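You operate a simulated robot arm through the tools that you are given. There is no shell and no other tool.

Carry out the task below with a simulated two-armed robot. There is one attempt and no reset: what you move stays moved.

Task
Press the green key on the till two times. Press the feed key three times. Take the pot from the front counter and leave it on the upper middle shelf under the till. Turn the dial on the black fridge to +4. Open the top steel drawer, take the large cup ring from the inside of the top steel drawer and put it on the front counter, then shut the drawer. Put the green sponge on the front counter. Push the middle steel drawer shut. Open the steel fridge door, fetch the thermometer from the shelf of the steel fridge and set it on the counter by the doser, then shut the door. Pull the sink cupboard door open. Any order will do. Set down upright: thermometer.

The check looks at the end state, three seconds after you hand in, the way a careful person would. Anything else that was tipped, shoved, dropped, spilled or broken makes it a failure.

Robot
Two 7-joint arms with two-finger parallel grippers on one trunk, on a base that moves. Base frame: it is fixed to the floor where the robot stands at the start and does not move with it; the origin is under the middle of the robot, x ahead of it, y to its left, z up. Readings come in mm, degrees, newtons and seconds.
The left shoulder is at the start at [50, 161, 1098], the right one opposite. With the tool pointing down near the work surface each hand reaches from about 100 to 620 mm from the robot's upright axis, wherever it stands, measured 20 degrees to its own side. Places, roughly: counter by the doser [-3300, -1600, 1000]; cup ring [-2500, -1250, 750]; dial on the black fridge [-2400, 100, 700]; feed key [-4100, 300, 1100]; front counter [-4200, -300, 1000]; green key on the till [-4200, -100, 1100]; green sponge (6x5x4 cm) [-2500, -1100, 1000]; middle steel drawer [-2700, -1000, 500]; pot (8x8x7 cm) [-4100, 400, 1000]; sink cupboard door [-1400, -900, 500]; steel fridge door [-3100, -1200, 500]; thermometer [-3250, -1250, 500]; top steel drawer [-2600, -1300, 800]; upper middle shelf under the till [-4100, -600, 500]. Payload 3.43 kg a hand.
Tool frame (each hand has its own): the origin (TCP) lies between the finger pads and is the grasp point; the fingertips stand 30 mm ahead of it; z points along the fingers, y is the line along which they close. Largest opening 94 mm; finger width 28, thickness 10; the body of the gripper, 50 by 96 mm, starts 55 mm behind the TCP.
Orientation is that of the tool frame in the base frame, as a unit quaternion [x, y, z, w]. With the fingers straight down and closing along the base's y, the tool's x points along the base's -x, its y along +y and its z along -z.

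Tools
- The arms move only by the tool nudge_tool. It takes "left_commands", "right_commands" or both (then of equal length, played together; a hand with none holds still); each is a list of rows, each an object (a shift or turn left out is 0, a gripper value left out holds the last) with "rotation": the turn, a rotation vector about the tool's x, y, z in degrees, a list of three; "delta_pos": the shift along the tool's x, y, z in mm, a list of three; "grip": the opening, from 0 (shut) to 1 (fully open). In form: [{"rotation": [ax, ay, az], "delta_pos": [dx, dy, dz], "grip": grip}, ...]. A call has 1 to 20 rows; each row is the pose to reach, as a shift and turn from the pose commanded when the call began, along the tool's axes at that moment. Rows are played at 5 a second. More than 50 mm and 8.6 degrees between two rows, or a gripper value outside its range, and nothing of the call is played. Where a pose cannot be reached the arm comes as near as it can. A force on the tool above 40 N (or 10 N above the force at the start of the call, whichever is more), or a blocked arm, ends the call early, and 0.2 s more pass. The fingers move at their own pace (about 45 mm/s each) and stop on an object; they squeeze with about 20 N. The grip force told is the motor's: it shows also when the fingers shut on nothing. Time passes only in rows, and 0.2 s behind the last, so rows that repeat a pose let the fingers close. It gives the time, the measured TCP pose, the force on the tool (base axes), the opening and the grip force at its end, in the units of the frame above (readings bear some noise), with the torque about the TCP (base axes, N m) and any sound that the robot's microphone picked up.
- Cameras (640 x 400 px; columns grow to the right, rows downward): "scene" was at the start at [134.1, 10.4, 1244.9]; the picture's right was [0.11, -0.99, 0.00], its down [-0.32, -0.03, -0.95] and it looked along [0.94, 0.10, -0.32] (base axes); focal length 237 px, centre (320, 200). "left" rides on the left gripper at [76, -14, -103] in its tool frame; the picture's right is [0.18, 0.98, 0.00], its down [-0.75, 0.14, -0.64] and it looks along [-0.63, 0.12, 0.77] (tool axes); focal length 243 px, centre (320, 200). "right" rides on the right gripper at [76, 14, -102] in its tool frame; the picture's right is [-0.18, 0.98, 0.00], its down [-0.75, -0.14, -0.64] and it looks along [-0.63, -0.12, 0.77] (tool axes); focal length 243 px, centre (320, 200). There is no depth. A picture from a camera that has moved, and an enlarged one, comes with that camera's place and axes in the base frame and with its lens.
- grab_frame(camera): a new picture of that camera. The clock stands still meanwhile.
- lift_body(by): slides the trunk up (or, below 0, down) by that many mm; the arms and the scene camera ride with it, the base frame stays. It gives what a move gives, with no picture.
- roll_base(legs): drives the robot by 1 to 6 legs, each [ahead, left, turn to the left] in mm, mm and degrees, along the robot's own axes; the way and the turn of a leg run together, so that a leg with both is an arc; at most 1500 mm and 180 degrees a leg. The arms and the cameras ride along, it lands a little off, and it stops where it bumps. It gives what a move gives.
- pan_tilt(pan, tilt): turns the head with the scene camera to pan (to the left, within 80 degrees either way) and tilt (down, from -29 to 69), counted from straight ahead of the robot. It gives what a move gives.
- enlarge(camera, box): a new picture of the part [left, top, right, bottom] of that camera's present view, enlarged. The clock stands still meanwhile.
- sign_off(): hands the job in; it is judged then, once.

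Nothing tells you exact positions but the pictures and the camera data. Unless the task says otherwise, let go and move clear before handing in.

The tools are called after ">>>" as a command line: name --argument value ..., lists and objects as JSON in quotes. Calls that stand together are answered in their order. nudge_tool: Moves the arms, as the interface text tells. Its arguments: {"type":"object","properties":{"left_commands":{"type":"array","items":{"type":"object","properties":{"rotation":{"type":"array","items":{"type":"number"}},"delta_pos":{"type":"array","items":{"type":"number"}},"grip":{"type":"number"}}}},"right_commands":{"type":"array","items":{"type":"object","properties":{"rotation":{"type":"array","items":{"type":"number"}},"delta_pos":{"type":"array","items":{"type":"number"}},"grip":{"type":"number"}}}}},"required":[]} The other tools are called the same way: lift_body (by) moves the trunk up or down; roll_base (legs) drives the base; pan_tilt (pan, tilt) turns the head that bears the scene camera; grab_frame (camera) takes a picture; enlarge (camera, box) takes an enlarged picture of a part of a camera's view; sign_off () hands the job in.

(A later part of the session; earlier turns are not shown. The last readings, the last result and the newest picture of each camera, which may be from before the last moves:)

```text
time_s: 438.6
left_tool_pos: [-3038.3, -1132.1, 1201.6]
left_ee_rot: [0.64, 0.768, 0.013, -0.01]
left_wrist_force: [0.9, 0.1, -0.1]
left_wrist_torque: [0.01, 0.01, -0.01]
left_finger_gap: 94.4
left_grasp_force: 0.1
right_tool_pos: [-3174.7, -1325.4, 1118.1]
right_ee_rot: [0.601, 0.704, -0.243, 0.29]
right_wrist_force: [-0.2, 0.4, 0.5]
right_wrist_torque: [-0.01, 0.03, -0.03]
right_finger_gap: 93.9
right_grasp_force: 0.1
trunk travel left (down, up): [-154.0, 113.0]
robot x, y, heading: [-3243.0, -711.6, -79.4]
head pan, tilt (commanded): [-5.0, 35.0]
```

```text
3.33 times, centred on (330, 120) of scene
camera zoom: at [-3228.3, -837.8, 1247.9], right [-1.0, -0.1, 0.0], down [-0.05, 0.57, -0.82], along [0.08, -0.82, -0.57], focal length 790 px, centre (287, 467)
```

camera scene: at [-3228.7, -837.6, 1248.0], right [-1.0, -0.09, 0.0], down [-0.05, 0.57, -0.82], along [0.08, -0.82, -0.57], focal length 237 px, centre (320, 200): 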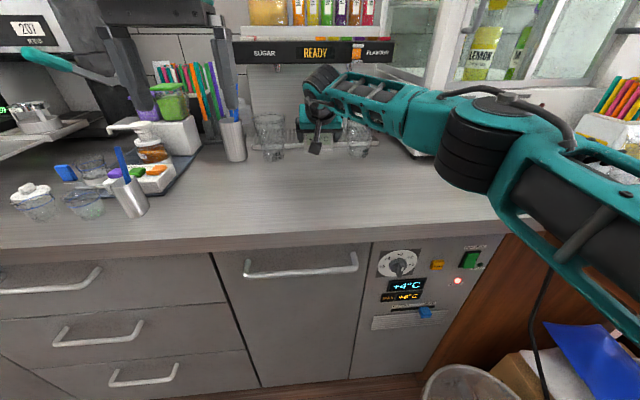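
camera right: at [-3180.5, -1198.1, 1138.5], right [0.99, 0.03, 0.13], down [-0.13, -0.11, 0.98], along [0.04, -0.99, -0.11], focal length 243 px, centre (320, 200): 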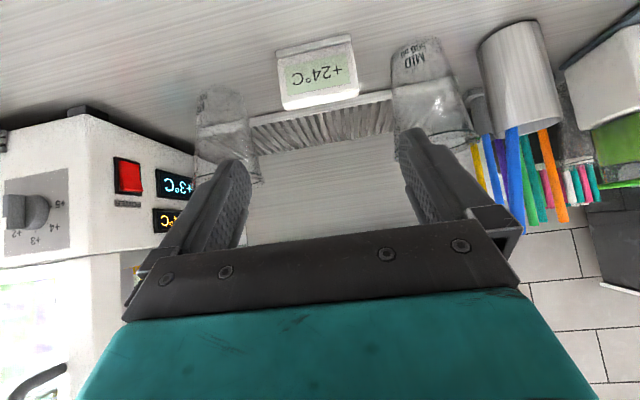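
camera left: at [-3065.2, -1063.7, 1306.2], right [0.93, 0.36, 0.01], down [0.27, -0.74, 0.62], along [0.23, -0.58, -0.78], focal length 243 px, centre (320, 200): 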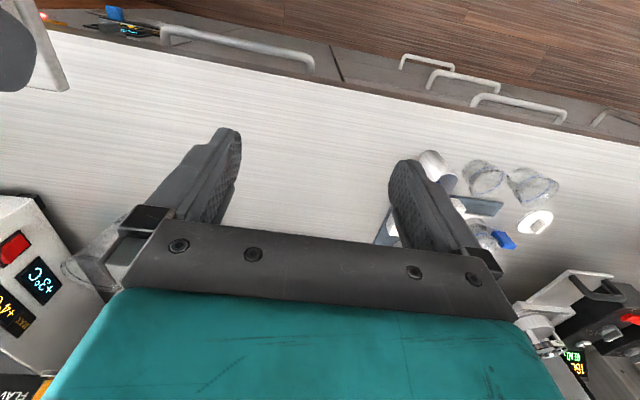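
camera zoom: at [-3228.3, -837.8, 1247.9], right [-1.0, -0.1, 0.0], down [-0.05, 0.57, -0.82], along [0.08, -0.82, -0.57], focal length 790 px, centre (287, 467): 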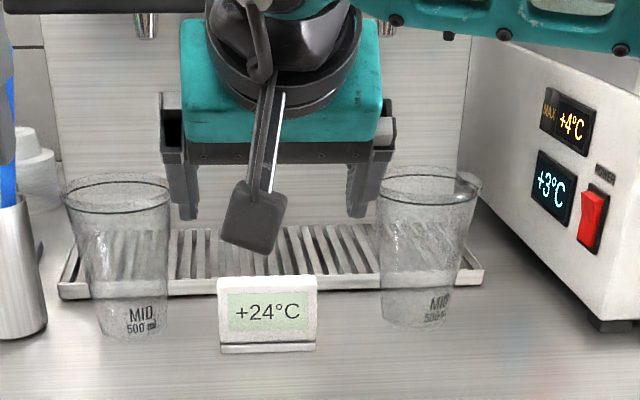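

The thermometer stands upright on the counter right in front of the doser. Last job: the sink cupboard door. I'll back away, stow the right hand, and strafe along the aisle to it.

>>> roll_base --legs '[[-250, 0, 0]]'

>>> nudge_tool --right_commands '[{"delta_pos": [10, 0, -30], "rotation": [0, 7.5, 0]}, {"delta_pos": [25, 0, -65], "rotation": [0, 15, 0]}, {"delta_pos": [40, 0, -100], "rotation": [0, 22.5, 0]}, {"delta_pos": [60, 0, -135], "rotation": [0, 30, 0]}, {"delta_pos": [80, 0, -165], "rotation": [0, 37.5, 0]}, {"delta_pos": [100, 0, -195], "rotation": [0, 45, 0]}, {"delta_pos": [115, 0, -220], "rotation": [0, 45, 0]}, {"delta_pos": [115, 0, -220], "rotation": [0, 45, 0]}]'

>>> roll_base --legs '[[20, 700, 0]]'

>>> pan_tilt --pan 30 --tilt 30

>>> grab_frame --camera "scene"

```text
time_s: 440.4
left_tool_pos: [-3084.7, -882.6, 1201.9]
left_ee_rot: [0.641, 0.767, 0.014, -0.009]
left_wrist_force: [-0.9, -0.5, -0.3]
left_wrist_torque: [-0.01, 0.01, 0.0]
left_finger_gap: 94.1
left_grasp_force: 0.1
right_tool_pos: [-3223.2, -1075.3, 1118.2]
right_ee_rot: [0.602, 0.704, -0.243, 0.289]
right_wrist_force: [0.0, 0.3, 0.0]
right_wrist_torque: [0.02, -0.02, 0.05]
right_finger_gap: 94.1
right_grasp_force: 0.0
trunk travel left (down, up): [-154.0, 113.0]
robot x, y, heading: [-3291.8, -461.7, -79.8]
head pan, tilt (commanded): [-5.0, 35.0]
```

```text
time_s: 442.2
left_tool_pos: [-3083.3, -884.4, 1201.8]
left_ee_rot: [0.64, 0.768, 0.013, -0.009]
left_wrist_force: [-0.2, -0.2, -0.4]
left_wrist_torque: [0.04, 0.0, -0.03]
left_finger_gap: 93.8
left_grasp_force: 0.0
right_tool_pos: [-3262.6, -842.7, 1194.4]
right_ee_rot: [0.648, 0.761, 0.006, -0.003]
right_wrist_force: [-0.2, 0.9, 1.4]
right_wrist_torque: [-0.01, 0.0, 0.0]
right_finger_gap: 94.0
right_grasp_force: 0.1
trunk travel left (down, up): [-154.0, 113.0]
robot x, y, heading: [-3291.3, -463.1, -79.9]
head pan, tilt (commanded): [-5.0, 35.0]
```

```text
time_s: 448.7
left_tool_pos: [-2400.9, -778.7, 1201.9]
left_ee_rot: [0.64, 0.768, 0.013, -0.01]
left_wrist_force: [-0.4, -0.8, -0.1]
left_wrist_torque: [0.0, 0.0, 0.02]
left_finger_gap: 93.9
left_grasp_force: 0.1
right_tool_pos: [-2578.8, -736.8, 1195.6]
right_ee_rot: [0.648, 0.761, 0.006, -0.002]
right_wrist_force: [-0.5, 0.4, 0.1]
right_wrist_torque: [-0.05, -0.02, 0.02]
right_finger_gap: 93.7
right_grasp_force: 0.1
trunk travel left (down, up): [-154.0, 113.0]
robot x, y, heading: [-2610.1, -355.9, -79.5]
head pan, tilt (commanded): [-5.0, 35.0]
```

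```text
time_s: 449.7
left_tool_pos: [-2401.3, -778.6, 1200.3]
left_ee_rot: [0.64, 0.768, 0.013, -0.01]
left_wrist_force: [-0.2, -0.3, -0.1]
left_wrist_torque: [-0.01, -0.02, 0.03]
left_finger_gap: 94.1
left_grasp_force: 0.0
right_tool_pos: [-2580.3, -736.8, 1193.5]
right_ee_rot: [0.648, 0.762, 0.005, -0.002]
right_wrist_force: [-0.1, -0.1, -0.1]
right_wrist_torque: [-0.02, -0.02, -0.03]
right_finger_gap: 93.9
right_grasp_force: 0.1
trunk travel left (down, up): [-154.0, 113.0]
robot x, y, heading: [-2611.2, -353.0, -79.5]
head pan, tilt (commanded): [30.0, 30.0]
```

```text
taken
camera scene: at [-2542.6, -464.5, 1255.8], right [-0.76, -0.65, 0.0], down [-0.32, 0.38, -0.87], along [0.56, -0.66, -0.5], focal length 237 px, centre (320, 200)
```

scene: 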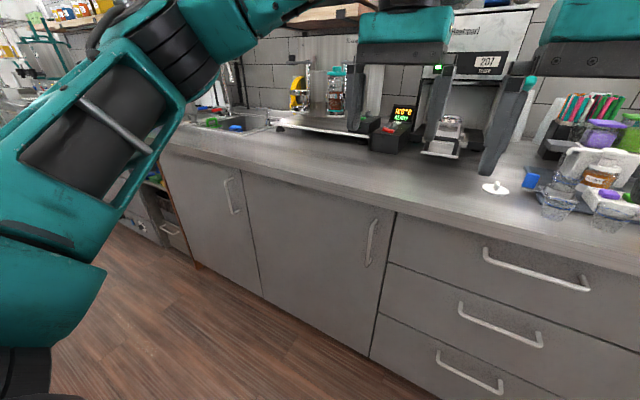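

The left door under the sink (hinged left, vertical bar at its right edge near (-1695, -891, 775)) is the one. Strafe on to it.

>>> roll_base --legs '[[0, 470, 0], [0, 460, 0]]'

>>> pan_tilt --pan 0 --tilt 35

>>> grab_frame --camera "scene"

```text
time_s: 458.5
left_tool_pos: [-1488.4, -614.0, 1201.0]
left_ee_rot: [0.642, 0.767, 0.013, -0.01]
left_wrist_force: [0.3, -0.1, 0.1]
left_wrist_torque: [0.01, 0.01, 0.01]
left_finger_gap: 94.1
left_grasp_force: 0.1
right_tool_pos: [-1666.1, -572.7, 1194.4]
right_ee_rot: [0.65, 0.76, 0.006, -0.002]
right_wrist_force: [0.3, -0.4, 1.2]
right_wrist_torque: [0.01, 0.0, -0.03]
right_finger_gap: 94.1
right_grasp_force: 0.1
trunk travel left (down, up): [-154.0, 113.0]
robot x, y, heading: [-1695.3, -189.9, -80.1]
head pan, tilt (commanded): [30.0, 30.0]
```

```text
time_s: 459.4
left_tool_pos: [-1489.5, -613.7, 1201.2]
left_ee_rot: [0.642, 0.766, 0.013, -0.009]
left_wrist_force: [0.5, -0.3, -0.4]
left_wrist_torque: [0.02, 0.01, 0.02]
left_finger_gap: 94.0
left_grasp_force: 0.1
right_tool_pos: [-1666.6, -572.6, 1194.0]
right_ee_rot: [0.65, 0.76, 0.006, -0.002]
right_wrist_force: [0.2, 0.1, 0.5]
right_wrist_torque: [0.0, 0.01, 0.0]
right_finger_gap: 94.2
right_grasp_force: 0.0
trunk travel left (down, up): [-154.0, 113.0]
robot x, y, heading: [-1695.8, -196.5, -79.8]
head pan, tilt (commanded): [0.0, 35.0]
```

```text
taken
camera scene: at [-1671.2, -317.1, 1248.0], right [-0.98, -0.18, 0.0], down [-0.1, 0.56, -0.82], along [0.15, -0.81, -0.57], focal length 237 px, centre (320, 200)
```

scene: 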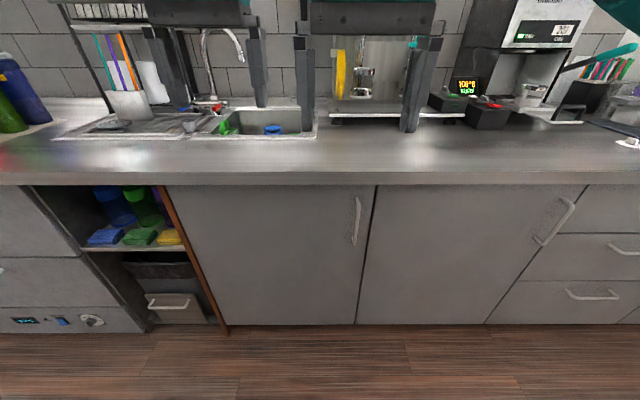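

Handle A is a vertical bar at about (-1674, -887), z 680–870. I'll lower the trunk and level the right hand (no roll needed) in front of its upper part.

>>> lift_body --by -150

>>> nudge_tool --right_commands '[{"delta_pos": [-8, -6, 20], "rotation": [0, -7.5, 0], "grip": 0.6}, {"delta_pos": [-16, -12, 40], "rotation": [0, -15, 0]}, {"delta_pos": [-24, -18, 60], "rotation": [0, -22.5, 0]}, {"delta_pos": [-32, -25, 80], "rotation": [0, -30, 0]}, {"delta_pos": [-42, -32, 100], "rotation": [0, -37.5, 0]}, {"delta_pos": [-52, -39, 120], "rotation": [0, -45, 0]}, {"delta_pos": [-64, -46, 140], "rotation": [0, -52.5, 0]}, {"delta_pos": [-76, -53, 160], "rotation": [0, -60, 0]}, {"delta_pos": [-90, -60, 180], "rotation": [0, -67.5, 0]}, {"delta_pos": [-103, -65, 196], "rotation": [0, -73, 0]}, {"delta_pos": [-103, -65, 196], "rotation": [0, -73, 0]}]'

>>> grab_frame --camera "right"

>>> grab_frame --camera "scene"

```text
time_s: 461.2
left_tool_pos: [-1489.4, -613.7, 1051.2]
left_ee_rot: [0.642, 0.766, 0.013, -0.009]
left_wrist_force: [0.6, -0.9, -0.5]
left_wrist_torque: [-0.03, 0.0, -0.01]
left_finger_gap: 94.2
left_grasp_force: 0.1
right_tool_pos: [-1667.0, -571.3, 1044.1]
right_ee_rot: [0.649, 0.761, 0.005, -0.002]
right_wrist_force: [0.4, -0.3, 0.1]
right_wrist_torque: [-0.02, 0.0, -0.01]
right_finger_gap: 94.3
right_grasp_force: 0.1
trunk travel left (down, up): [-4.0, 263.0]
robot x, y, heading: [-1694.5, -190.0, -79.9]
head pan, tilt (commanded): [0.0, 35.0]
```

```text
time_s: 463.6
left_tool_pos: [-1489.8, -614.1, 1050.9]
left_ee_rot: [0.642, 0.767, 0.013, -0.009]
left_wrist_force: [-0.9, -0.4, 1.0]
left_wrist_torque: [0.0, 0.0, 0.02]
left_finger_gap: 94.1
left_grasp_force: 0.1
right_tool_pos: [-1714.6, -682.3, 845.8]
right_ee_rot: [0.526, 0.612, -0.382, 0.45]
right_wrist_force: [-0.8, 0.5, -0.3]
right_wrist_torque: [0.03, -0.01, -0.01]
right_finger_gap: 56.3
right_grasp_force: 0.0
trunk travel left (down, up): [-4.0, 263.0]
robot x, y, heading: [-1695.2, -190.9, -79.6]
head pan, tilt (commanded): [0.0, 35.0]
```

```text
taken
camera right: at [-1716.5, -561.4, 804.0], right [0.98, 0.1, 0.18], down [-0.21, 0.36, 0.91], along [0.02, -0.93, 0.37], focal length 243 px, centre (320, 200)
```

right: 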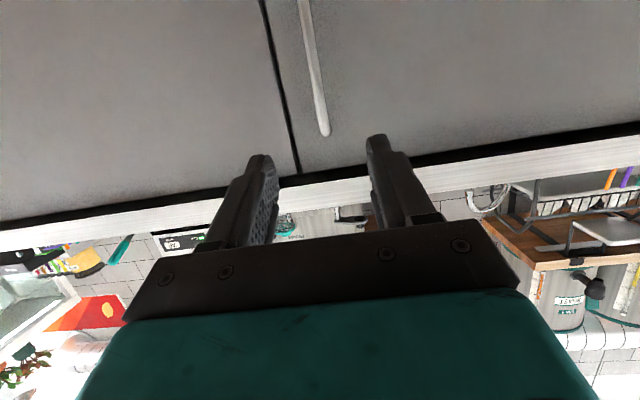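

```text
taken
camera scene: at [-1671.2, -317.1, 1098.0], right [-0.98, -0.18, 0.0], down [-0.1, 0.56, -0.82], along [0.14, -0.81, -0.57], focal length 237 px, centre (320, 200)
```

scene: 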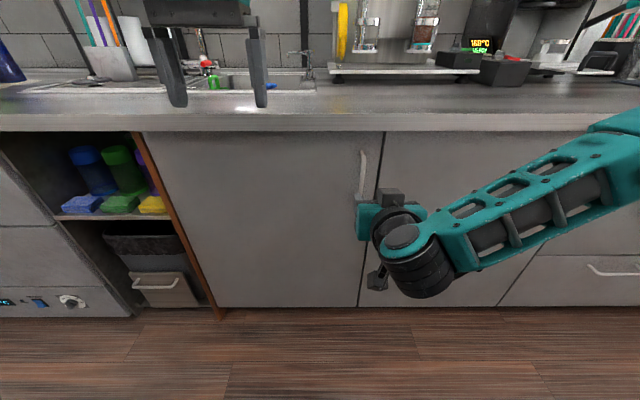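

The bar is straight ahead (L≈-1815). Approach to just short of it, slightly lower.

>>> nudge_tool --right_commands '[{"delta_pos": [-4, -2, 45]}, {"delta_pos": [-8, -4, 90]}, {"delta_pos": [-11, -6, 135]}, {"delta_pos": [-11, -6, 135]}]'

>>> grab_frame --camera "right"

```text
time_s: 464.6
left_tool_pos: [-1490.7, -613.4, 1052.2]
left_ee_rot: [0.641, 0.767, 0.013, -0.01]
left_wrist_force: [-1.0, -0.5, 0.0]
left_wrist_torque: [0.02, -0.01, 0.0]
left_finger_gap: 94.1
left_grasp_force: 0.0
right_tool_pos: [-1696.1, -813.1, 816.8]
right_ee_rot: [0.525, 0.612, -0.382, 0.451]
right_wrist_force: [0.4, 0.5, 0.3]
right_wrist_torque: [-0.01, 0.02, 0.01]
right_finger_gap: 56.3
right_grasp_force: 0.0
trunk travel left (down, up): [-4.0, 263.0]
robot x, y, heading: [-1692.0, -191.2, -79.6]
head pan, tilt (commanded): [0.0, 35.0]
```

```text
taken
camera right: at [-1700.1, -691.5, 775.4], right [0.98, 0.1, 0.18], down [-0.2, 0.36, 0.91], along [0.03, -0.93, 0.37], focal length 243 px, centre (320, 200)
```

right: 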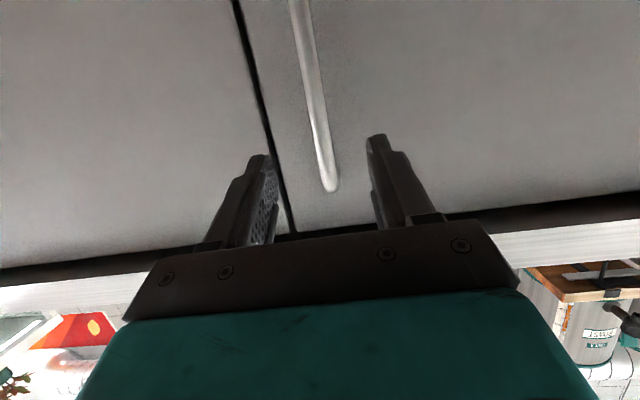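

Aligned with the bar between the fingers. Advance the last 66 mm and grip.

>>> nudge_tool --right_commands '[{"delta_pos": [-2, 0, 25]}, {"delta_pos": [-4, 0, 48]}, {"delta_pos": [-5.3, 0, 66]}, {"delta_pos": [-5.3, 0, 66]}, {"delta_pos": [-5.3, 0, 66], "grip": 0.4}, {"delta_pos": [-5.3, 0, 66], "grip": 0.2}, {"delta_pos": [-5.3, 0, 66], "grip": 0.05}, {"delta_pos": [-5.3, 0, 66], "grip": 0}, {"delta_pos": [-5.3, 0, 66], "grip": 0}]'

>>> grab_frame --camera "right"

```text
time_s: 466.6
left_tool_pos: [-1488.3, -615.1, 1050.5]
left_ee_rot: [0.641, 0.767, 0.013, -0.01]
left_wrist_force: [0.6, -0.9, 0.3]
left_wrist_torque: [-0.01, -0.03, 0.05]
left_finger_gap: 94.1
left_grasp_force: 0.1
right_tool_pos: [-1685.0, -877.2, 804.8]
right_ee_rot: [0.524, 0.614, -0.38, 0.451]
right_wrist_force: [12.2, 2.0, -1.7]
right_wrist_torque: [0.03, 0.1, 0.06]
right_finger_gap: 18.0
right_grasp_force: 45.0
trunk travel left (down, up): [-4.0, 263.0]
robot x, y, heading: [-1692.6, -190.6, -79.8]
head pan, tilt (commanded): [0.0, 35.0]
```

```text
taken
camera right: at [-1689.5, -754.5, 763.5], right [0.98, 0.1, 0.18], down [-0.21, 0.35, 0.91], along [0.03, -0.93, 0.37], focal length 243 px, centre (320, 200)
```

right: 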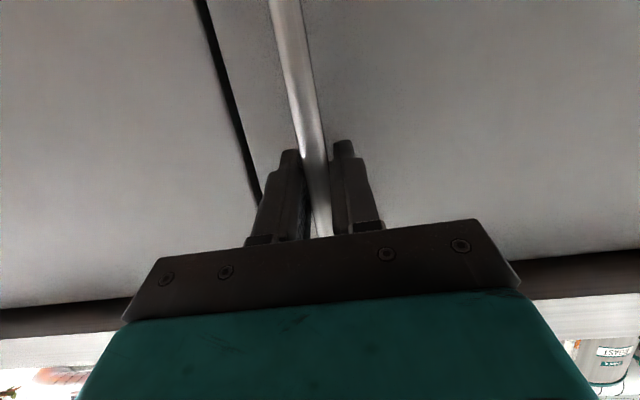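

Bar gripped. Pull along the door's arc with the arm.

>>> nudge_tool --right_commands '[{"delta_pos": [7, 2, -22]}, {"delta_pos": [14, 4.8, -44]}, {"delta_pos": [21, 9, -66]}, {"delta_pos": [27.5, 13.6, -87]}, {"delta_pos": [34, 20, -108.6]}, {"delta_pos": [41, 26.3, -129]}, {"delta_pos": [47.5, 34, -150]}, {"delta_pos": [54, 42.8, -170]}, {"delta_pos": [54, 42.8, -170]}]'

>>> grab_frame --camera "scene"

```text
time_s: 468.6
left_tool_pos: [-1490.4, -613.2, 1052.5]
left_ee_rot: [0.642, 0.766, 0.012, -0.008]
left_wrist_force: [-0.5, -0.6, -0.2]
left_wrist_torque: [-0.01, -0.02, 0.02]
left_finger_gap: 94.2
left_grasp_force: 0.0
right_tool_pos: [-1674.6, -693.6, 804.1]
right_ee_rot: [0.526, 0.609, -0.385, 0.451]
right_wrist_force: [-17.6, 3.5, 24.6]
right_wrist_torque: [0.14, -0.11, 0.04]
right_finger_gap: 18.0
right_grasp_force: 44.5
trunk travel left (down, up): [-4.0, 263.0]
robot x, y, heading: [-1696.9, -190.7, -80.0]
head pan, tilt (commanded): [0.0, 35.0]
```

```text
taken
camera scene: at [-1672.7, -315.2, 1098.4], right [-0.98, -0.18, 0.0], down [-0.1, 0.56, -0.82], along [0.15, -0.81, -0.57], focal length 237 px, centre (320, 200)
```

scene: 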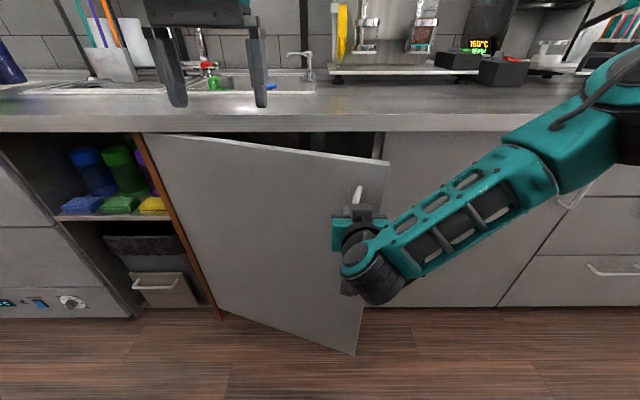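

It's opening well (~20°). Continue the arc: base back and slightly left, then more with the arm.

>>> roll_base --legs '[[-65, 34, 0]]'

>>> nudge_tool --right_commands '[{"delta_pos": [5, 12, -16]}, {"delta_pos": [11, 25, -34]}, {"delta_pos": [16, 38, -51]}, {"delta_pos": [21, 52, -68]}, {"delta_pos": [26.6, 67, -84]}, {"delta_pos": [26.6, 67, -84]}]'

>>> grab_frame --camera "scene"

```text
time_s: 469.5
left_tool_pos: [-1477.3, -577.3, 1050.4]
left_ee_rot: [0.642, 0.767, 0.012, -0.009]
left_wrist_force: [-0.9, 0.5, 0.5]
left_wrist_torque: [-0.01, 0.01, -0.01]
left_finger_gap: 94.1
left_grasp_force: 0.1
right_tool_pos: [-1666.1, -658.6, 801.8]
right_ee_rot: [0.528, 0.606, -0.391, 0.448]
right_wrist_force: [-2.9, 0.0, 4.4]
right_wrist_torque: [0.29, 0.03, -0.01]
right_finger_gap: 18.1
right_grasp_force: 44.4
trunk travel left (down, up): [-4.0, 263.0]
robot x, y, heading: [-1680.3, -153.8, -80.0]
head pan, tilt (commanded): [0.0, 35.0]
stopped in leg 1: the force on the tool passed its limit at 42 N (the readings are from after the stop); the commanded pose is now the measured one
```

```text
time_s: 470.2
left_tool_pos: [-1478.3, -577.4, 1051.2]
left_ee_rot: [0.643, 0.766, 0.012, -0.008]
left_wrist_force: [0.2, 0.5, -0.6]
left_wrist_torque: [0.02, 0.01, -0.01]
left_finger_gap: 94.2
left_grasp_force: 0.0
right_tool_pos: [-1653.3, -616.0, 803.1]
right_ee_rot: [0.533, 0.604, -0.395, 0.443]
right_wrist_force: [-8.2, 2.5, 8.0]
right_wrist_torque: [0.75, -0.05, -0.13]
right_finger_gap: 18.0
right_grasp_force: 44.4
trunk travel left (down, up): [-4.0, 263.0]
robot x, y, heading: [-1686.1, -153.8, -80.1]
head pan, tilt (commanded): [0.0, 35.0]
stopped in row 3 (right hand): the force on the tool passed its limit at 47 N (the readings are from after the stop); the commanded pose is now the measured one
```

```text
taken
camera scene: at [-1660.3, -278.4, 1098.2], right [-0.98, -0.17, 0.0], down [-0.1, 0.56, -0.82], along [0.14, -0.81, -0.57], focal length 237 px, centre (320, 200)
```

scene: 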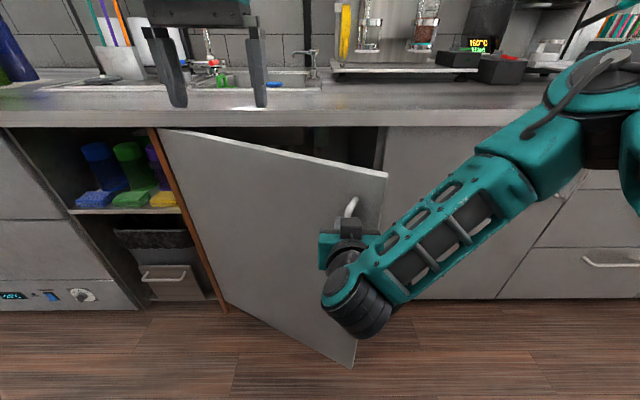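

Progressing (~29°). I'll continue slowly while yawing the hand along with the door.

>>> nudge_tool --right_commands '[{"delta_pos": [1.5, 3.5, -5], "rotation": [2, 0, 0.6]}, {"delta_pos": [3, 7, -10], "rotation": [4, 0, 1.3]}, {"delta_pos": [5, 11, -16], "rotation": [6, 0, 1.9]}, {"delta_pos": [7, 16, -22], "rotation": [8, 0, 2.5]}, {"delta_pos": [9, 21, -28], "rotation": [10, 0, 3.2]}, {"delta_pos": [11, 27, -34], "rotation": [12, 0, 3.8]}, {"delta_pos": [13, 33, -40], "rotation": [13, 0, 4.1]}, {"delta_pos": [15, 39, -46], "rotation": [14, 0, 4.4]}, {"delta_pos": [17, 46, -53], "rotation": [15, 0, 4.8]}, {"delta_pos": [19.5, 54, -61], "rotation": [16, 0, 5.1]}]'

>>> grab_frame --camera "scene"

```text
time_s: 471.4
left_tool_pos: [-1481.1, -577.3, 1051.6]
left_ee_rot: [0.644, 0.765, 0.013, -0.009]
left_wrist_force: [0.6, 0.4, 0.0]
left_wrist_torque: [-0.02, -0.05, 0.0]
left_finger_gap: 94.0
left_grasp_force: 0.0
right_tool_pos: [-1638.9, -584.9, 803.6]
right_ee_rot: [0.585, 0.553, -0.435, 0.404]
right_wrist_force: [-10.5, 4.9, 8.5]
right_wrist_torque: [0.61, -0.44, -0.11]
right_finger_gap: 18.2
right_grasp_force: 44.6
trunk travel left (down, up): [-4.0, 263.0]
robot x, y, heading: [-1686.2, -153.7, -80.2]
head pan, tilt (commanded): [0.0, 35.0]
stopped in row 6 (right hand): the force on the tool passed its limit at 42 N (the readings are from after the stop); the commanded pose is now the measured one
```

```text
taken
camera scene: at [-1661.1, -278.1, 1098.1], right [-0.98, -0.17, 0.0], down [-0.1, 0.56, -0.82], along [0.14, -0.81, -0.57], focal length 237 px, centre (320, 200)
```

scene: 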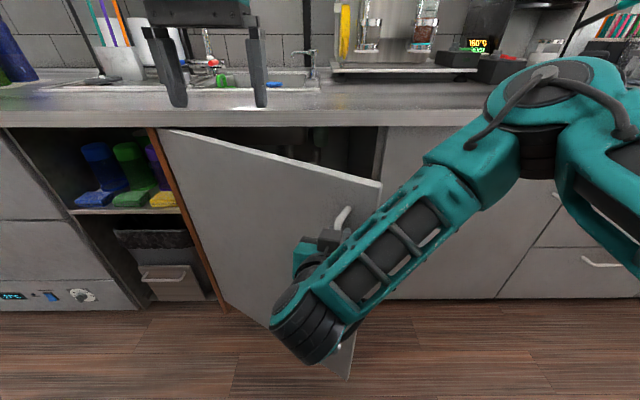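

About 35° open. I'll release here and finish by sweeping it from the inside, keeping the robot to the right of the door. First let go, back the hand off and clear the edge.

>>> nudge_tool --right_commands '[{"grip": 0.3}, {"grip": 0.6}, {"grip": 0.6}, {"delta_pos": [6, 0, -20]}, {"delta_pos": [14, 0, -45]}, {"delta_pos": [24, 0, -75]}, {"delta_pos": [24, 0, -75], "grip": 0}]'

>>> roll_base --legs '[[0, -270, 0]]'

>>> grab_frame --camera "scene"

```text
time_s: 473.0
left_tool_pos: [-1478.2, -577.7, 1052.5]
left_ee_rot: [0.643, 0.766, 0.013, -0.01]
left_wrist_force: [0.3, -0.1, -0.5]
left_wrist_torque: [-0.01, -0.03, -0.01]
left_finger_gap: 94.0
left_grasp_force: 0.1
right_tool_pos: [-1633.0, -506.0, 801.8]
right_ee_rot: [0.584, 0.554, -0.434, 0.404]
right_wrist_force: [-0.4, 0.0, 0.1]
right_wrist_torque: [-0.01, 0.02, 0.02]
right_finger_gap: 21.5
right_grasp_force: 0.0
trunk travel left (down, up): [-4.0, 263.0]
robot x, y, heading: [-1682.4, -152.1, -79.9]
head pan, tilt (commanded): [0.0, 35.0]
```

```text
time_s: 476.0
left_tool_pos: [-1744.2, -623.1, 1052.0]
left_ee_rot: [0.642, 0.767, 0.014, -0.01]
left_wrist_force: [-0.7, 0.0, -0.2]
left_wrist_torque: [0.0, 0.0, 0.02]
left_finger_gap: 93.9
left_grasp_force: 0.0
right_tool_pos: [-1896.7, -554.1, 800.3]
right_ee_rot: [0.584, 0.554, -0.434, 0.405]
right_wrist_force: [-0.2, -0.4, 0.5]
right_wrist_torque: [0.0, 0.01, 0.01]
right_finger_gap: 0.2
right_grasp_force: 20.3
trunk travel left (down, up): [-4.0, 263.0]
robot x, y, heading: [-1949.5, -205.7, -79.8]
head pan, tilt (commanded): [0.0, 35.0]
```

```text
taken
camera scene: at [-1925.6, -326.2, 1098.0], right [-0.98, -0.18, 0.0], down [-0.1, 0.56, -0.82], along [0.15, -0.81, -0.57], focal length 237 px, centre (320, 200)
```

scene: 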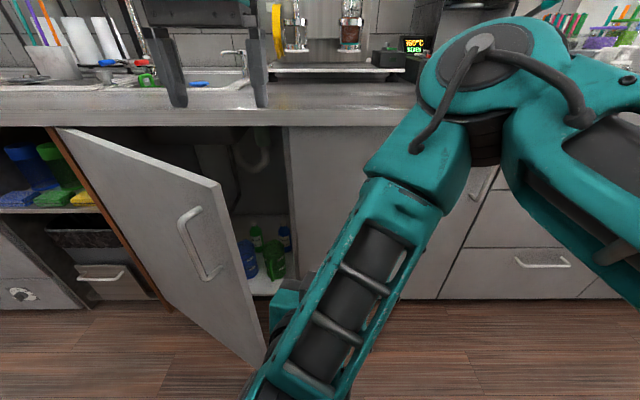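

The door is ~33° open with its free edge near L≈-1810. I'll move the closed hand into the opening (straightening its yaw).

>>> nudge_tool --right_commands '[{"delta_pos": [-12, 20, 38], "rotation": [-2.5, 0, -0.8]}, {"delta_pos": [-25, 42, 78], "rotation": [-5, 0, -1.6]}, {"delta_pos": [-38, 65, 118], "rotation": [-7.5, 0, -2.4]}, {"delta_pos": [-50, 88, 158], "rotation": [-10, 0, -3.2]}, {"delta_pos": [-62.9, 105, 195], "rotation": [-11.4, 0, -3.6]}, {"delta_pos": [-62.9, 105, 195], "rotation": [-11.4, 0, -3.6]}]'

>>> grab_frame --camera "scene"

>>> grab_frame --camera "right"

```text
time_s: 477.4
left_tool_pos: [-1744.2, -623.7, 1050.6]
left_ee_rot: [0.642, 0.766, 0.013, -0.01]
left_wrist_force: [-0.3, -0.2, -1.0]
left_wrist_torque: [0.02, 0.0, 0.03]
left_finger_gap: 94.0
left_grasp_force: 0.0
right_tool_pos: [-1806.4, -764.2, 801.7]
right_ee_rot: [0.523, 0.613, -0.389, 0.447]
right_wrist_force: [0.1, 0.0, -0.1]
right_wrist_torque: [-0.02, 0.03, 0.0]
right_finger_gap: 0.1
right_grasp_force: 19.6
trunk travel left (down, up): [-4.0, 263.0]
robot x, y, heading: [-1948.4, -200.0, -79.7]
head pan, tilt (commanded): [0.0, 35.0]
```

```text
taken
camera scene: at [-1925.5, -326.2, 1098.0], right [-0.98, -0.18, 0.0], down [-0.1, 0.56, -0.82], along [0.15, -0.81, -0.57], focal length 237 px, centre (320, 200)
```

scene: 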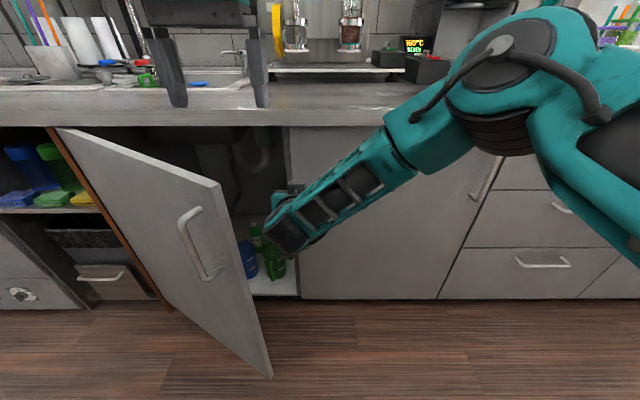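

```text
taken
camera right: at [-1809.9, -642.2, 759.3], right [0.98, 0.1, 0.17], down [-0.19, 0.36, 0.91], along [0.03, -0.93, 0.37], focal length 243 px, centre (320, 200)
```

right: 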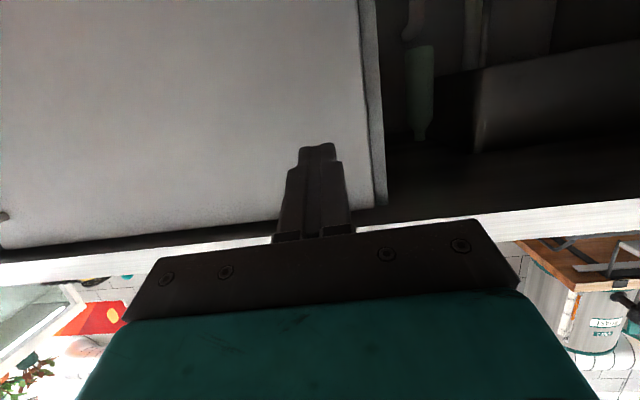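

The hand is in place right of the free edge. Sweep left with the base in stages.

>>> roll_base --legs '[[0, 150, 0]]'

>>> grab_frame --camera "scene"

```text
time_s: 478.9
left_tool_pos: [-1654.9, -607.5, 1051.0]
left_ee_rot: [0.641, 0.767, 0.013, -0.01]
left_wrist_force: [-0.6, 0.4, -0.3]
left_wrist_torque: [0.0, 0.04, 0.0]
left_finger_gap: 94.0
left_grasp_force: 0.0
right_tool_pos: [-1723.0, -748.0, 800.6]
right_ee_rot: [0.525, 0.612, -0.392, 0.443]
right_wrist_force: [0.2, 0.2, -0.6]
right_wrist_torque: [0.02, 0.0, -0.01]
right_finger_gap: 0.0
right_grasp_force: 19.5
trunk travel left (down, up): [-4.0, 263.0]
robot x, y, heading: [-1863.7, -185.7, -79.9]
head pan, tilt (commanded): [0.0, 35.0]
stopped in leg 1: the force on the tool passed its limit at 76 N (the readings are from after the stop); the commanded pose is now the measured one
```

```text
taken
camera scene: at [-1837.2, -310.4, 1097.9], right [-0.98, -0.18, 0.0], down [-0.1, 0.56, -0.82], along [0.15, -0.81, -0.57], focal length 237 px, centre (320, 200)
```

scene: 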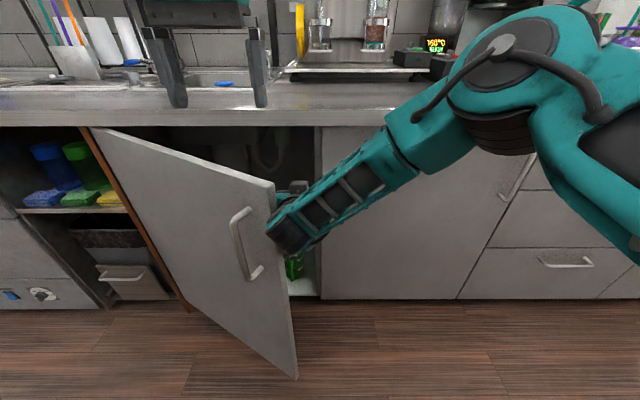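

Contact spike stopped it; the hand now touches the edge. Continue in small base steps.

>>> roll_base --legs '[[0, 40, 0]]'

>>> roll_base --legs '[[0, 40, 0]]'

>>> grab_frame --camera "scene"

```text
time_s: 479.7
left_tool_pos: [-1648.6, -606.5, 1050.2]
left_ee_rot: [0.642, 0.767, 0.013, -0.009]
left_wrist_force: [-0.6, -0.3, -0.2]
left_wrist_torque: [0.0, -0.02, -0.02]
left_finger_gap: 94.1
left_grasp_force: 0.0
right_tool_pos: [-1723.3, -750.0, 799.3]
right_ee_rot: [0.527, 0.61, -0.396, 0.439]
right_wrist_force: [-4.7, 1.3, 1.3]
right_wrist_torque: [0.07, -0.21, 0.62]
right_finger_gap: 0.0
right_grasp_force: 19.8
trunk travel left (down, up): [-4.0, 263.0]
robot x, y, heading: [-1856.1, -183.0, -79.9]
head pan, tilt (commanded): [0.0, 35.0]
stopped in leg 1: the force on the tool passed its limit at 57 N (the readings are from after the stop); the commanded pose is now the measured one
```

```text
time_s: 480.4
left_tool_pos: [-1645.7, -605.1, 1051.5]
left_ee_rot: [0.643, 0.766, 0.012, -0.009]
left_wrist_force: [-0.2, -0.6, 0.3]
left_wrist_torque: [-0.02, -0.02, -0.01]
left_finger_gap: 94.0
left_grasp_force: 0.1
right_tool_pos: [-1725.8, -749.2, 798.5]
right_ee_rot: [0.53, 0.608, -0.401, 0.434]
right_wrist_force: [-5.5, 3.0, 0.8]
right_wrist_torque: [0.07, -0.24, 0.69]
right_finger_gap: 0.0
right_grasp_force: 19.6
trunk travel left (down, up): [-4.0, 263.0]
robot x, y, heading: [-1850.7, -180.9, -79.8]
head pan, tilt (commanded): [0.0, 35.0]
stopped in leg 1: the force on the tool passed its limit at 60 N (the readings are from after the stop); the commanded pose is now the measured one
```

```text
taken
camera scene: at [-1826.2, -307.6, 1097.8], right [-0.98, -0.17, 0.0], down [-0.1, 0.56, -0.82], along [0.14, -0.81, -0.57], focal length 237 px, centre (320, 200)
```

scene: 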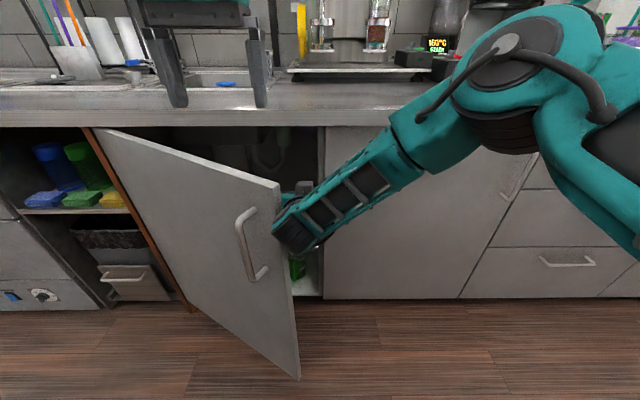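

The door jams at this shallow angle (pushing nearly along its plane). I'll free the hand, yaw it ~45° left so it can hook behind the door, and draw the door outward.

>>> roll_base --legs '[[0, -90, 0]]'

>>> nudge_tool --right_commands '[{"delta_pos": [0, -5, 5], "rotation": [-7, 0, -2.2]}, {"delta_pos": [0, -10, 10], "rotation": [-14, 0, -4.4]}, {"delta_pos": [0, -15, 15], "rotation": [-21, 0, -6.7]}, {"delta_pos": [0, -15, 20], "rotation": [-28, 0, -8.9]}, {"delta_pos": [0, -15, 25], "rotation": [-35, 0, -11.1]}, {"delta_pos": [0, -15, 30], "rotation": [-42, 0, -13.3]}, {"delta_pos": [0, -15, 30], "rotation": [-42, 0, -13.3]}]'

>>> grab_frame --camera "scene"

>>> grab_frame --camera "right"

```text
time_s: 481.9
left_tool_pos: [-1734.6, -623.1, 1051.3]
left_ee_rot: [0.643, 0.765, 0.012, -0.01]
left_wrist_force: [0.1, 0.0, -0.6]
left_wrist_torque: [0.02, -0.02, 0.01]
left_finger_gap: 94.0
left_grasp_force: 0.1
right_tool_pos: [-1813.8, -766.1, 797.3]
right_ee_rot: [0.53, 0.608, -0.401, 0.434]
right_wrist_force: [0.0, -1.0, -0.6]
right_wrist_torque: [0.01, 0.01, -0.02]
right_finger_gap: 0.1
right_grasp_force: 20.0
trunk travel left (down, up): [-4.0, 263.0]
robot x, y, heading: [-1937.3, -199.5, -80.1]
head pan, tilt (commanded): [0.0, 35.0]
```

```text
time_s: 483.5
left_tool_pos: [-1734.2, -623.3, 1050.2]
left_ee_rot: [0.644, 0.765, 0.013, -0.009]
left_wrist_force: [-0.8, -0.7, -1.0]
left_wrist_torque: [0.0, -0.03, -0.01]
left_finger_gap: 94.0
left_grasp_force: 0.0
right_tool_pos: [-1773.4, -737.3, 759.9]
right_ee_rot: [0.39, 0.767, -0.209, 0.464]
right_wrist_force: [0.0, -0.2, 1.0]
right_wrist_torque: [0.01, 0.03, 0.0]
right_finger_gap: 0.0
right_grasp_force: 20.1
right hand out of reach, approached as far as the arm can: row 3, 4, 5, 6, 7
trunk travel left (down, up): [-4.0, 263.0]
robot x, y, heading: [-1940.0, -200.6, -79.9]
head pan, tilt (commanded): [0.0, 35.0]
```

```text
taken
camera scene: at [-1916.1, -324.2, 1097.9], right [-0.98, -0.17, 0.0], down [-0.1, 0.57, -0.82], along [0.14, -0.81, -0.57], focal length 237 px, centre (320, 200)
```

scene: 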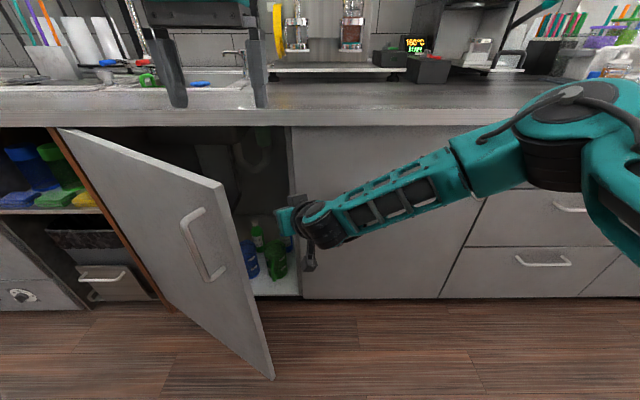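

```text
taken
camera right: at [-1836.8, -628.2, 743.3], right [0.83, 0.52, 0.2], down [-0.26, 0.05, 0.96], along [0.49, -0.85, 0.18], focal length 243 px, centre (320, 200)
```

right: 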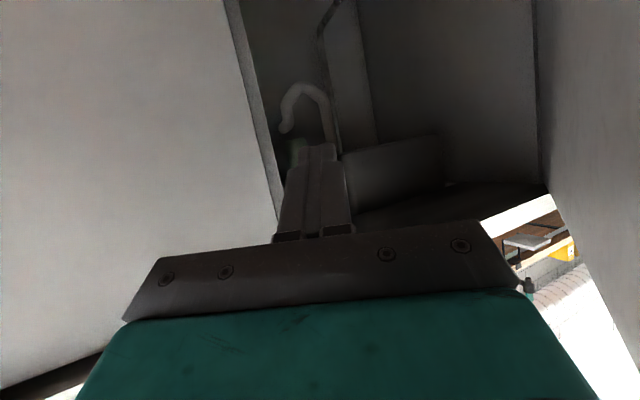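

The hand is now yawed ~30° left, which removes the jam geometry. Strafe left again in small steps.

>>> roll_base --legs '[[0, 70, 0]]'

>>> roll_base --legs '[[0, 50, 0]]'

>>> roll_base --legs '[[0, 50, 0]]'

>>> grab_frame --camera "scene"

```text
time_s: 484.8
left_tool_pos: [-1665.2, -609.7, 1049.9]
left_ee_rot: [0.643, 0.766, 0.013, -0.01]
left_wrist_force: [-0.5, -0.1, 0.4]
left_wrist_torque: [0.0, 0.01, -0.02]
left_finger_gap: 94.1
left_grasp_force: 0.0
right_tool_pos: [-1704.4, -724.4, 759.0]
right_ee_rot: [0.389, 0.768, -0.21, 0.464]
right_wrist_force: [0.3, 0.7, 1.0]
right_wrist_torque: [0.01, -0.01, 0.0]
right_finger_gap: 0.0
right_grasp_force: 19.6
trunk travel left (down, up): [-4.0, 263.0]
robot x, y, heading: [-1872.7, -185.5, -80.0]
head pan, tilt (commanded): [0.0, 35.0]
```

```text
time_s: 485.9
left_tool_pos: [-1617.4, -601.9, 1050.4]
left_ee_rot: [0.643, 0.766, 0.013, -0.009]
left_wrist_force: [0.1, 0.5, 0.3]
left_wrist_torque: [-0.01, 0.04, 0.0]
left_finger_gap: 94.5
left_grasp_force: 0.1
right_tool_pos: [-1657.3, -717.3, 759.1]
right_ee_rot: [0.388, 0.768, -0.21, 0.464]
right_wrist_force: [0.0, 0.4, 0.7]
right_wrist_torque: [-0.03, 0.01, 0.0]
right_finger_gap: 0.0
right_grasp_force: 20.2
trunk travel left (down, up): [-4.0, 263.0]
robot x, y, heading: [-1823.1, -177.0, -80.0]
head pan, tilt (commanded): [0.0, 35.0]
```

```text
time_s: 487.0
left_tool_pos: [-1568.9, -594.9, 1051.1]
left_ee_rot: [0.644, 0.765, 0.013, -0.01]
left_wrist_force: [-0.4, 0.2, -0.2]
left_wrist_torque: [0.03, -0.01, -0.02]
left_finger_gap: 94.0
left_grasp_force: 0.0
right_tool_pos: [-1606.0, -707.1, 760.6]
right_ee_rot: [0.389, 0.768, -0.21, 0.463]
right_wrist_force: [0.2, -0.5, -0.7]
right_wrist_torque: [-0.02, 0.01, 0.01]
right_finger_gap: 0.0
right_grasp_force: 19.9
trunk travel left (down, up): [-4.0, 263.0]
robot x, y, heading: [-1773.8, -171.7, -80.1]
head pan, tilt (commanded): [0.0, 35.0]
```

```text
taken
camera scene: at [-1749.9, -294.5, 1098.0], right [-0.98, -0.17, 0.0], down [-0.1, 0.56, -0.82], along [0.14, -0.81, -0.57], focal length 237 px, centre (320, 200)
```

scene: 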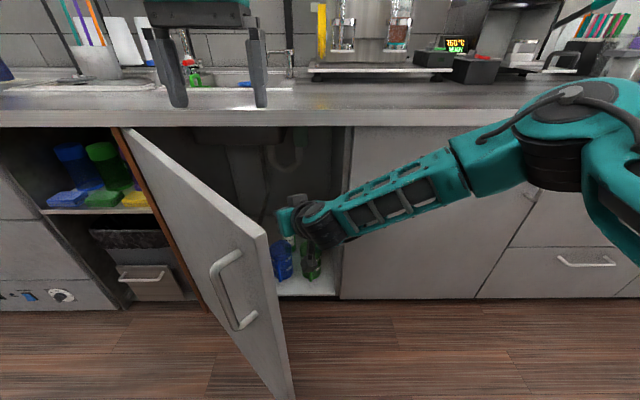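

The door is now ~45° open. To open it wider without standing in its path, I'll go to its right, turn to face along the counter, and push its inner side by driving forward.

>>> roll_base --legs '[[0, -640, 0]]'

>>> nudge_tool --right_commands '[{"delta_pos": [10, 0, -30], "rotation": [7, 0, 2.2]}, {"delta_pos": [20, 0, -60], "rotation": [14, 0, 4.4]}, {"delta_pos": [25, 0, -90], "rotation": [21, 0, 6.7]}, {"delta_pos": [25, -10, -110], "rotation": [27, 0, 8.6]}, {"delta_pos": [25, -20, -130], "rotation": [27, 0, 8.6]}]'

>>> grab_frame --camera "scene"

```text
time_s: 490.4
left_tool_pos: [-1861.1, -658.3, 1049.3]
left_ee_rot: [0.645, 0.764, 0.013, -0.011]
left_wrist_force: [0.3, -0.3, -0.1]
left_wrist_torque: [0.0, 0.02, 0.01]
left_finger_gap: 93.9
left_grasp_force: 0.0
right_tool_pos: [-1899.6, -772.1, 760.3]
right_ee_rot: [0.391, 0.767, -0.212, 0.463]
right_wrist_force: [1.4, 0.5, 0.8]
right_wrist_torque: [0.02, -0.01, 0.0]
right_finger_gap: 0.0
right_grasp_force: 20.0
trunk travel left (down, up): [-4.0, 263.0]
robot x, y, heading: [-2065.6, -234.7, -80.5]
head pan, tilt (commanded): [0.0, 35.0]
stopped in leg 1: the robot was blocked; the commanded pose is now the measured one
```

```text
time_s: 491.6
left_tool_pos: [-1862.0, -659.0, 1050.6]
left_ee_rot: [0.645, 0.764, 0.012, -0.01]
left_wrist_force: [-0.2, -0.4, -0.6]
left_wrist_torque: [0.02, -0.02, 0.01]
left_finger_gap: 93.9
left_grasp_force: 0.1
right_tool_pos: [-1993.9, -683.5, 800.6]
right_ee_rot: [0.544, 0.664, -0.35, 0.374]
right_wrist_force: [0.3, -0.7, -0.5]
right_wrist_torque: [0.02, 0.01, -0.02]
right_finger_gap: 0.1
right_grasp_force: 19.7
trunk travel left (down, up): [-4.0, 263.0]
robot x, y, heading: [-2062.3, -232.6, -80.4]
head pan, tilt (commanded): [0.0, 35.0]
```

```text
taken
camera scene: at [-2041.5, -358.0, 1098.0], right [-0.99, -0.17, 0.0], down [-0.1, 0.57, -0.82], along [0.14, -0.81, -0.57], focal length 237 px, centre (320, 200)
```

scene: 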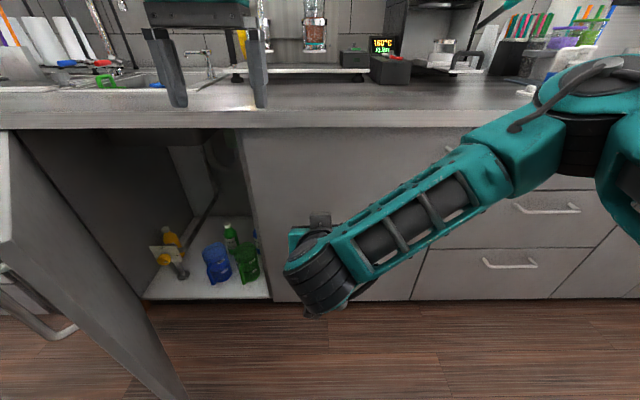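

Something blocked the strafe; look to the right.

>>> pan_tilt --pan -70 --tilt 35

>>> grab_frame --camera "scene"

>>> pan_tilt --pan 75 --tilt 35

>>> grab_frame --camera "scene"

```text
time_s: 493.0
left_tool_pos: [-1861.9, -657.9, 1050.3]
left_ee_rot: [0.645, 0.764, 0.013, -0.009]
left_wrist_force: [-0.4, 0.4, -0.1]
left_wrist_torque: [-0.01, 0.03, -0.04]
left_finger_gap: 94.0
left_grasp_force: 0.1
right_tool_pos: [-1993.0, -683.4, 800.2]
right_ee_rot: [0.544, 0.665, -0.35, 0.374]
right_wrist_force: [-0.3, 0.3, -0.8]
right_wrist_torque: [-0.01, -0.01, 0.01]
right_finger_gap: 0.1
right_grasp_force: 19.8
trunk travel left (down, up): [-4.0, 263.0]
robot x, y, heading: [-2066.6, -230.9, -80.6]
head pan, tilt (commanded): [-70.0, 35.0]
```

```text
taken
camera scene: at [-2132.7, -314.6, 1098.0], right [-0.49, 0.87, 0.0], down [0.5, 0.28, -0.82], along [-0.71, -0.41, -0.57], focal length 237 px, centre (320, 200)
```

scene: 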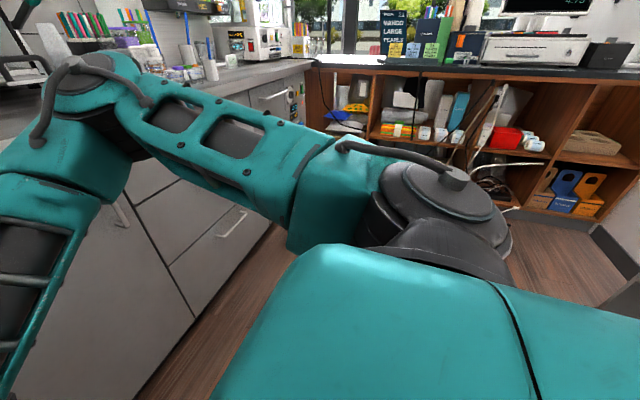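

```text
time_s: 495.3
left_tool_pos: [-1861.6, -658.8, 1050.2]
left_ee_rot: [0.645, 0.764, 0.012, -0.009]
left_wrist_force: [0.9, -0.2, 0.1]
left_wrist_torque: [0.03, 0.06, 0.0]
left_finger_gap: 94.0
left_grasp_force: 0.1
right_tool_pos: [-1992.3, -683.7, 800.6]
right_ee_rot: [0.544, 0.666, -0.349, 0.373]
right_wrist_force: [0.0, 0.0, 0.6]
right_wrist_torque: [-0.02, 0.0, 0.03]
right_finger_gap: 0.4
right_grasp_force: 20.4
trunk travel left (down, up): [-4.0, 263.0]
robot x, y, heading: [-2063.3, -233.6, -80.4]
head pan, tilt (commanded): [75.0, 35.0]
```

```text
taken
camera scene: at [-1968.5, -279.4, 1098.0], right [-0.09, -1.0, 0.0], down [-0.57, 0.05, -0.82], along [0.82, -0.08, -0.57], focal length 237 px, centre (320, 200)
```

scene: 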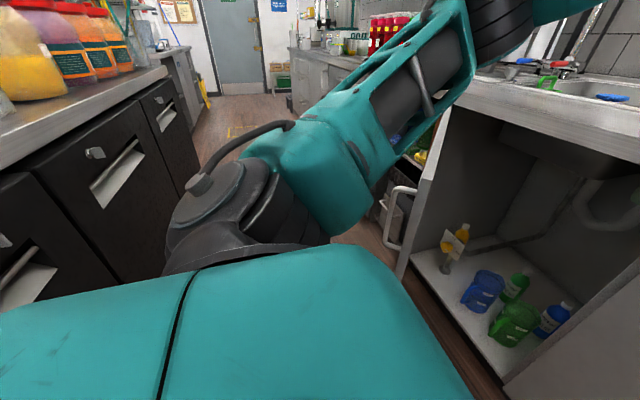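

The view shows nothing obvious; with the hand now retracted I'll try the strafe again in a shorter step.

>>> roll_base --legs '[[20, -200, 0]]'

>>> pan_tilt --pan 0 --tilt 40

>>> grab_frame --camera "scene"

```text
time_s: 496.2
left_tool_pos: [-1871.1, -664.1, 1050.3]
left_ee_rot: [0.646, 0.763, 0.013, -0.01]
left_wrist_force: [0.8, 0.0, -0.2]
left_wrist_torque: [-0.03, 0.0, 0.0]
left_finger_gap: 93.8
left_grasp_force: 0.0
right_tool_pos: [-2002.3, -688.6, 800.4]
right_ee_rot: [0.545, 0.665, -0.349, 0.372]
right_wrist_force: [0.2, 0.5, 0.3]
right_wrist_torque: [-0.02, -0.01, 0.02]
right_finger_gap: 0.1
right_grasp_force: 20.1
trunk travel left (down, up): [-4.0, 263.0]
robot x, y, heading: [-2073.8, -235.8, -80.7]
head pan, tilt (commanded): [75.0, 35.0]
stopped in leg 1: the robot was blocked; the commanded pose is now the measured one
```

```text
time_s: 497.7
left_tool_pos: [-1871.4, -663.6, 1050.2]
left_ee_rot: [0.646, 0.763, 0.013, -0.009]
left_wrist_force: [0.6, -0.1, 0.1]
left_wrist_torque: [-0.03, 0.0, 0.0]
left_finger_gap: 94.1
left_grasp_force: 0.0
right_tool_pos: [-2004.1, -688.2, 800.7]
right_ee_rot: [0.545, 0.665, -0.349, 0.373]
right_wrist_force: [-0.1, 0.5, -0.2]
right_wrist_torque: [-0.03, -0.01, -0.03]
right_finger_gap: 0.0
right_grasp_force: 20.1
trunk travel left (down, up): [-4.0, 263.0]
robot x, y, heading: [-2073.3, -239.0, -80.7]
head pan, tilt (commanded): [0.0, 40.0]
```

```text
taken
camera scene: at [-2050.9, -359.6, 1090.4], right [-0.99, -0.16, 0.0], down [-0.11, 0.63, -0.77], along [0.13, -0.76, -0.64], focal length 237 px, centre (320, 200)
```

scene: 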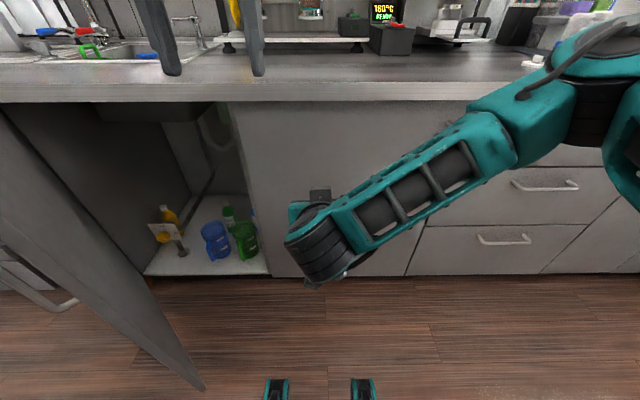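

The back of the robot may be touching a fridge lock behind. Move ahead a little first, then strafe.

>>> roll_base --legs '[[90, 0, 0], [0, -250, 0]]'

>>> grab_frame --camera "scene"

```text
time_s: 501.2
left_tool_pos: [-2105.4, -793.7, 1049.9]
left_ee_rot: [0.645, 0.764, 0.012, -0.01]
left_wrist_force: [-0.7, -0.3, 0.2]
left_wrist_torque: [-0.01, 0.0, 0.02]
left_finger_gap: 93.9
left_grasp_force: 0.0
right_tool_pos: [-2236.2, -819.1, 801.6]
right_ee_rot: [0.544, 0.665, -0.349, 0.374]
right_wrist_force: [0.1, 0.1, 0.5]
right_wrist_torque: [-0.02, 0.03, -0.04]
right_finger_gap: 0.3
right_grasp_force: 20.0
trunk travel left (down, up): [-4.0, 263.0]
robot x, y, heading: [-2309.8, -367.1, -80.2]
head pan, tilt (commanded): [0.0, 40.0]
```

```text
taken
camera scene: at [-2285.9, -490.4, 1090.4], right [-0.99, -0.17, 0.0], down [-0.11, 0.63, -0.77], along [0.13, -0.76, -0.64], focal length 237 px, centre (320, 200)
```

scene: 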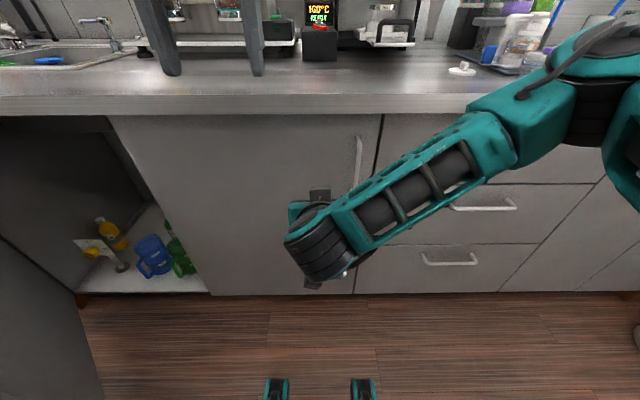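

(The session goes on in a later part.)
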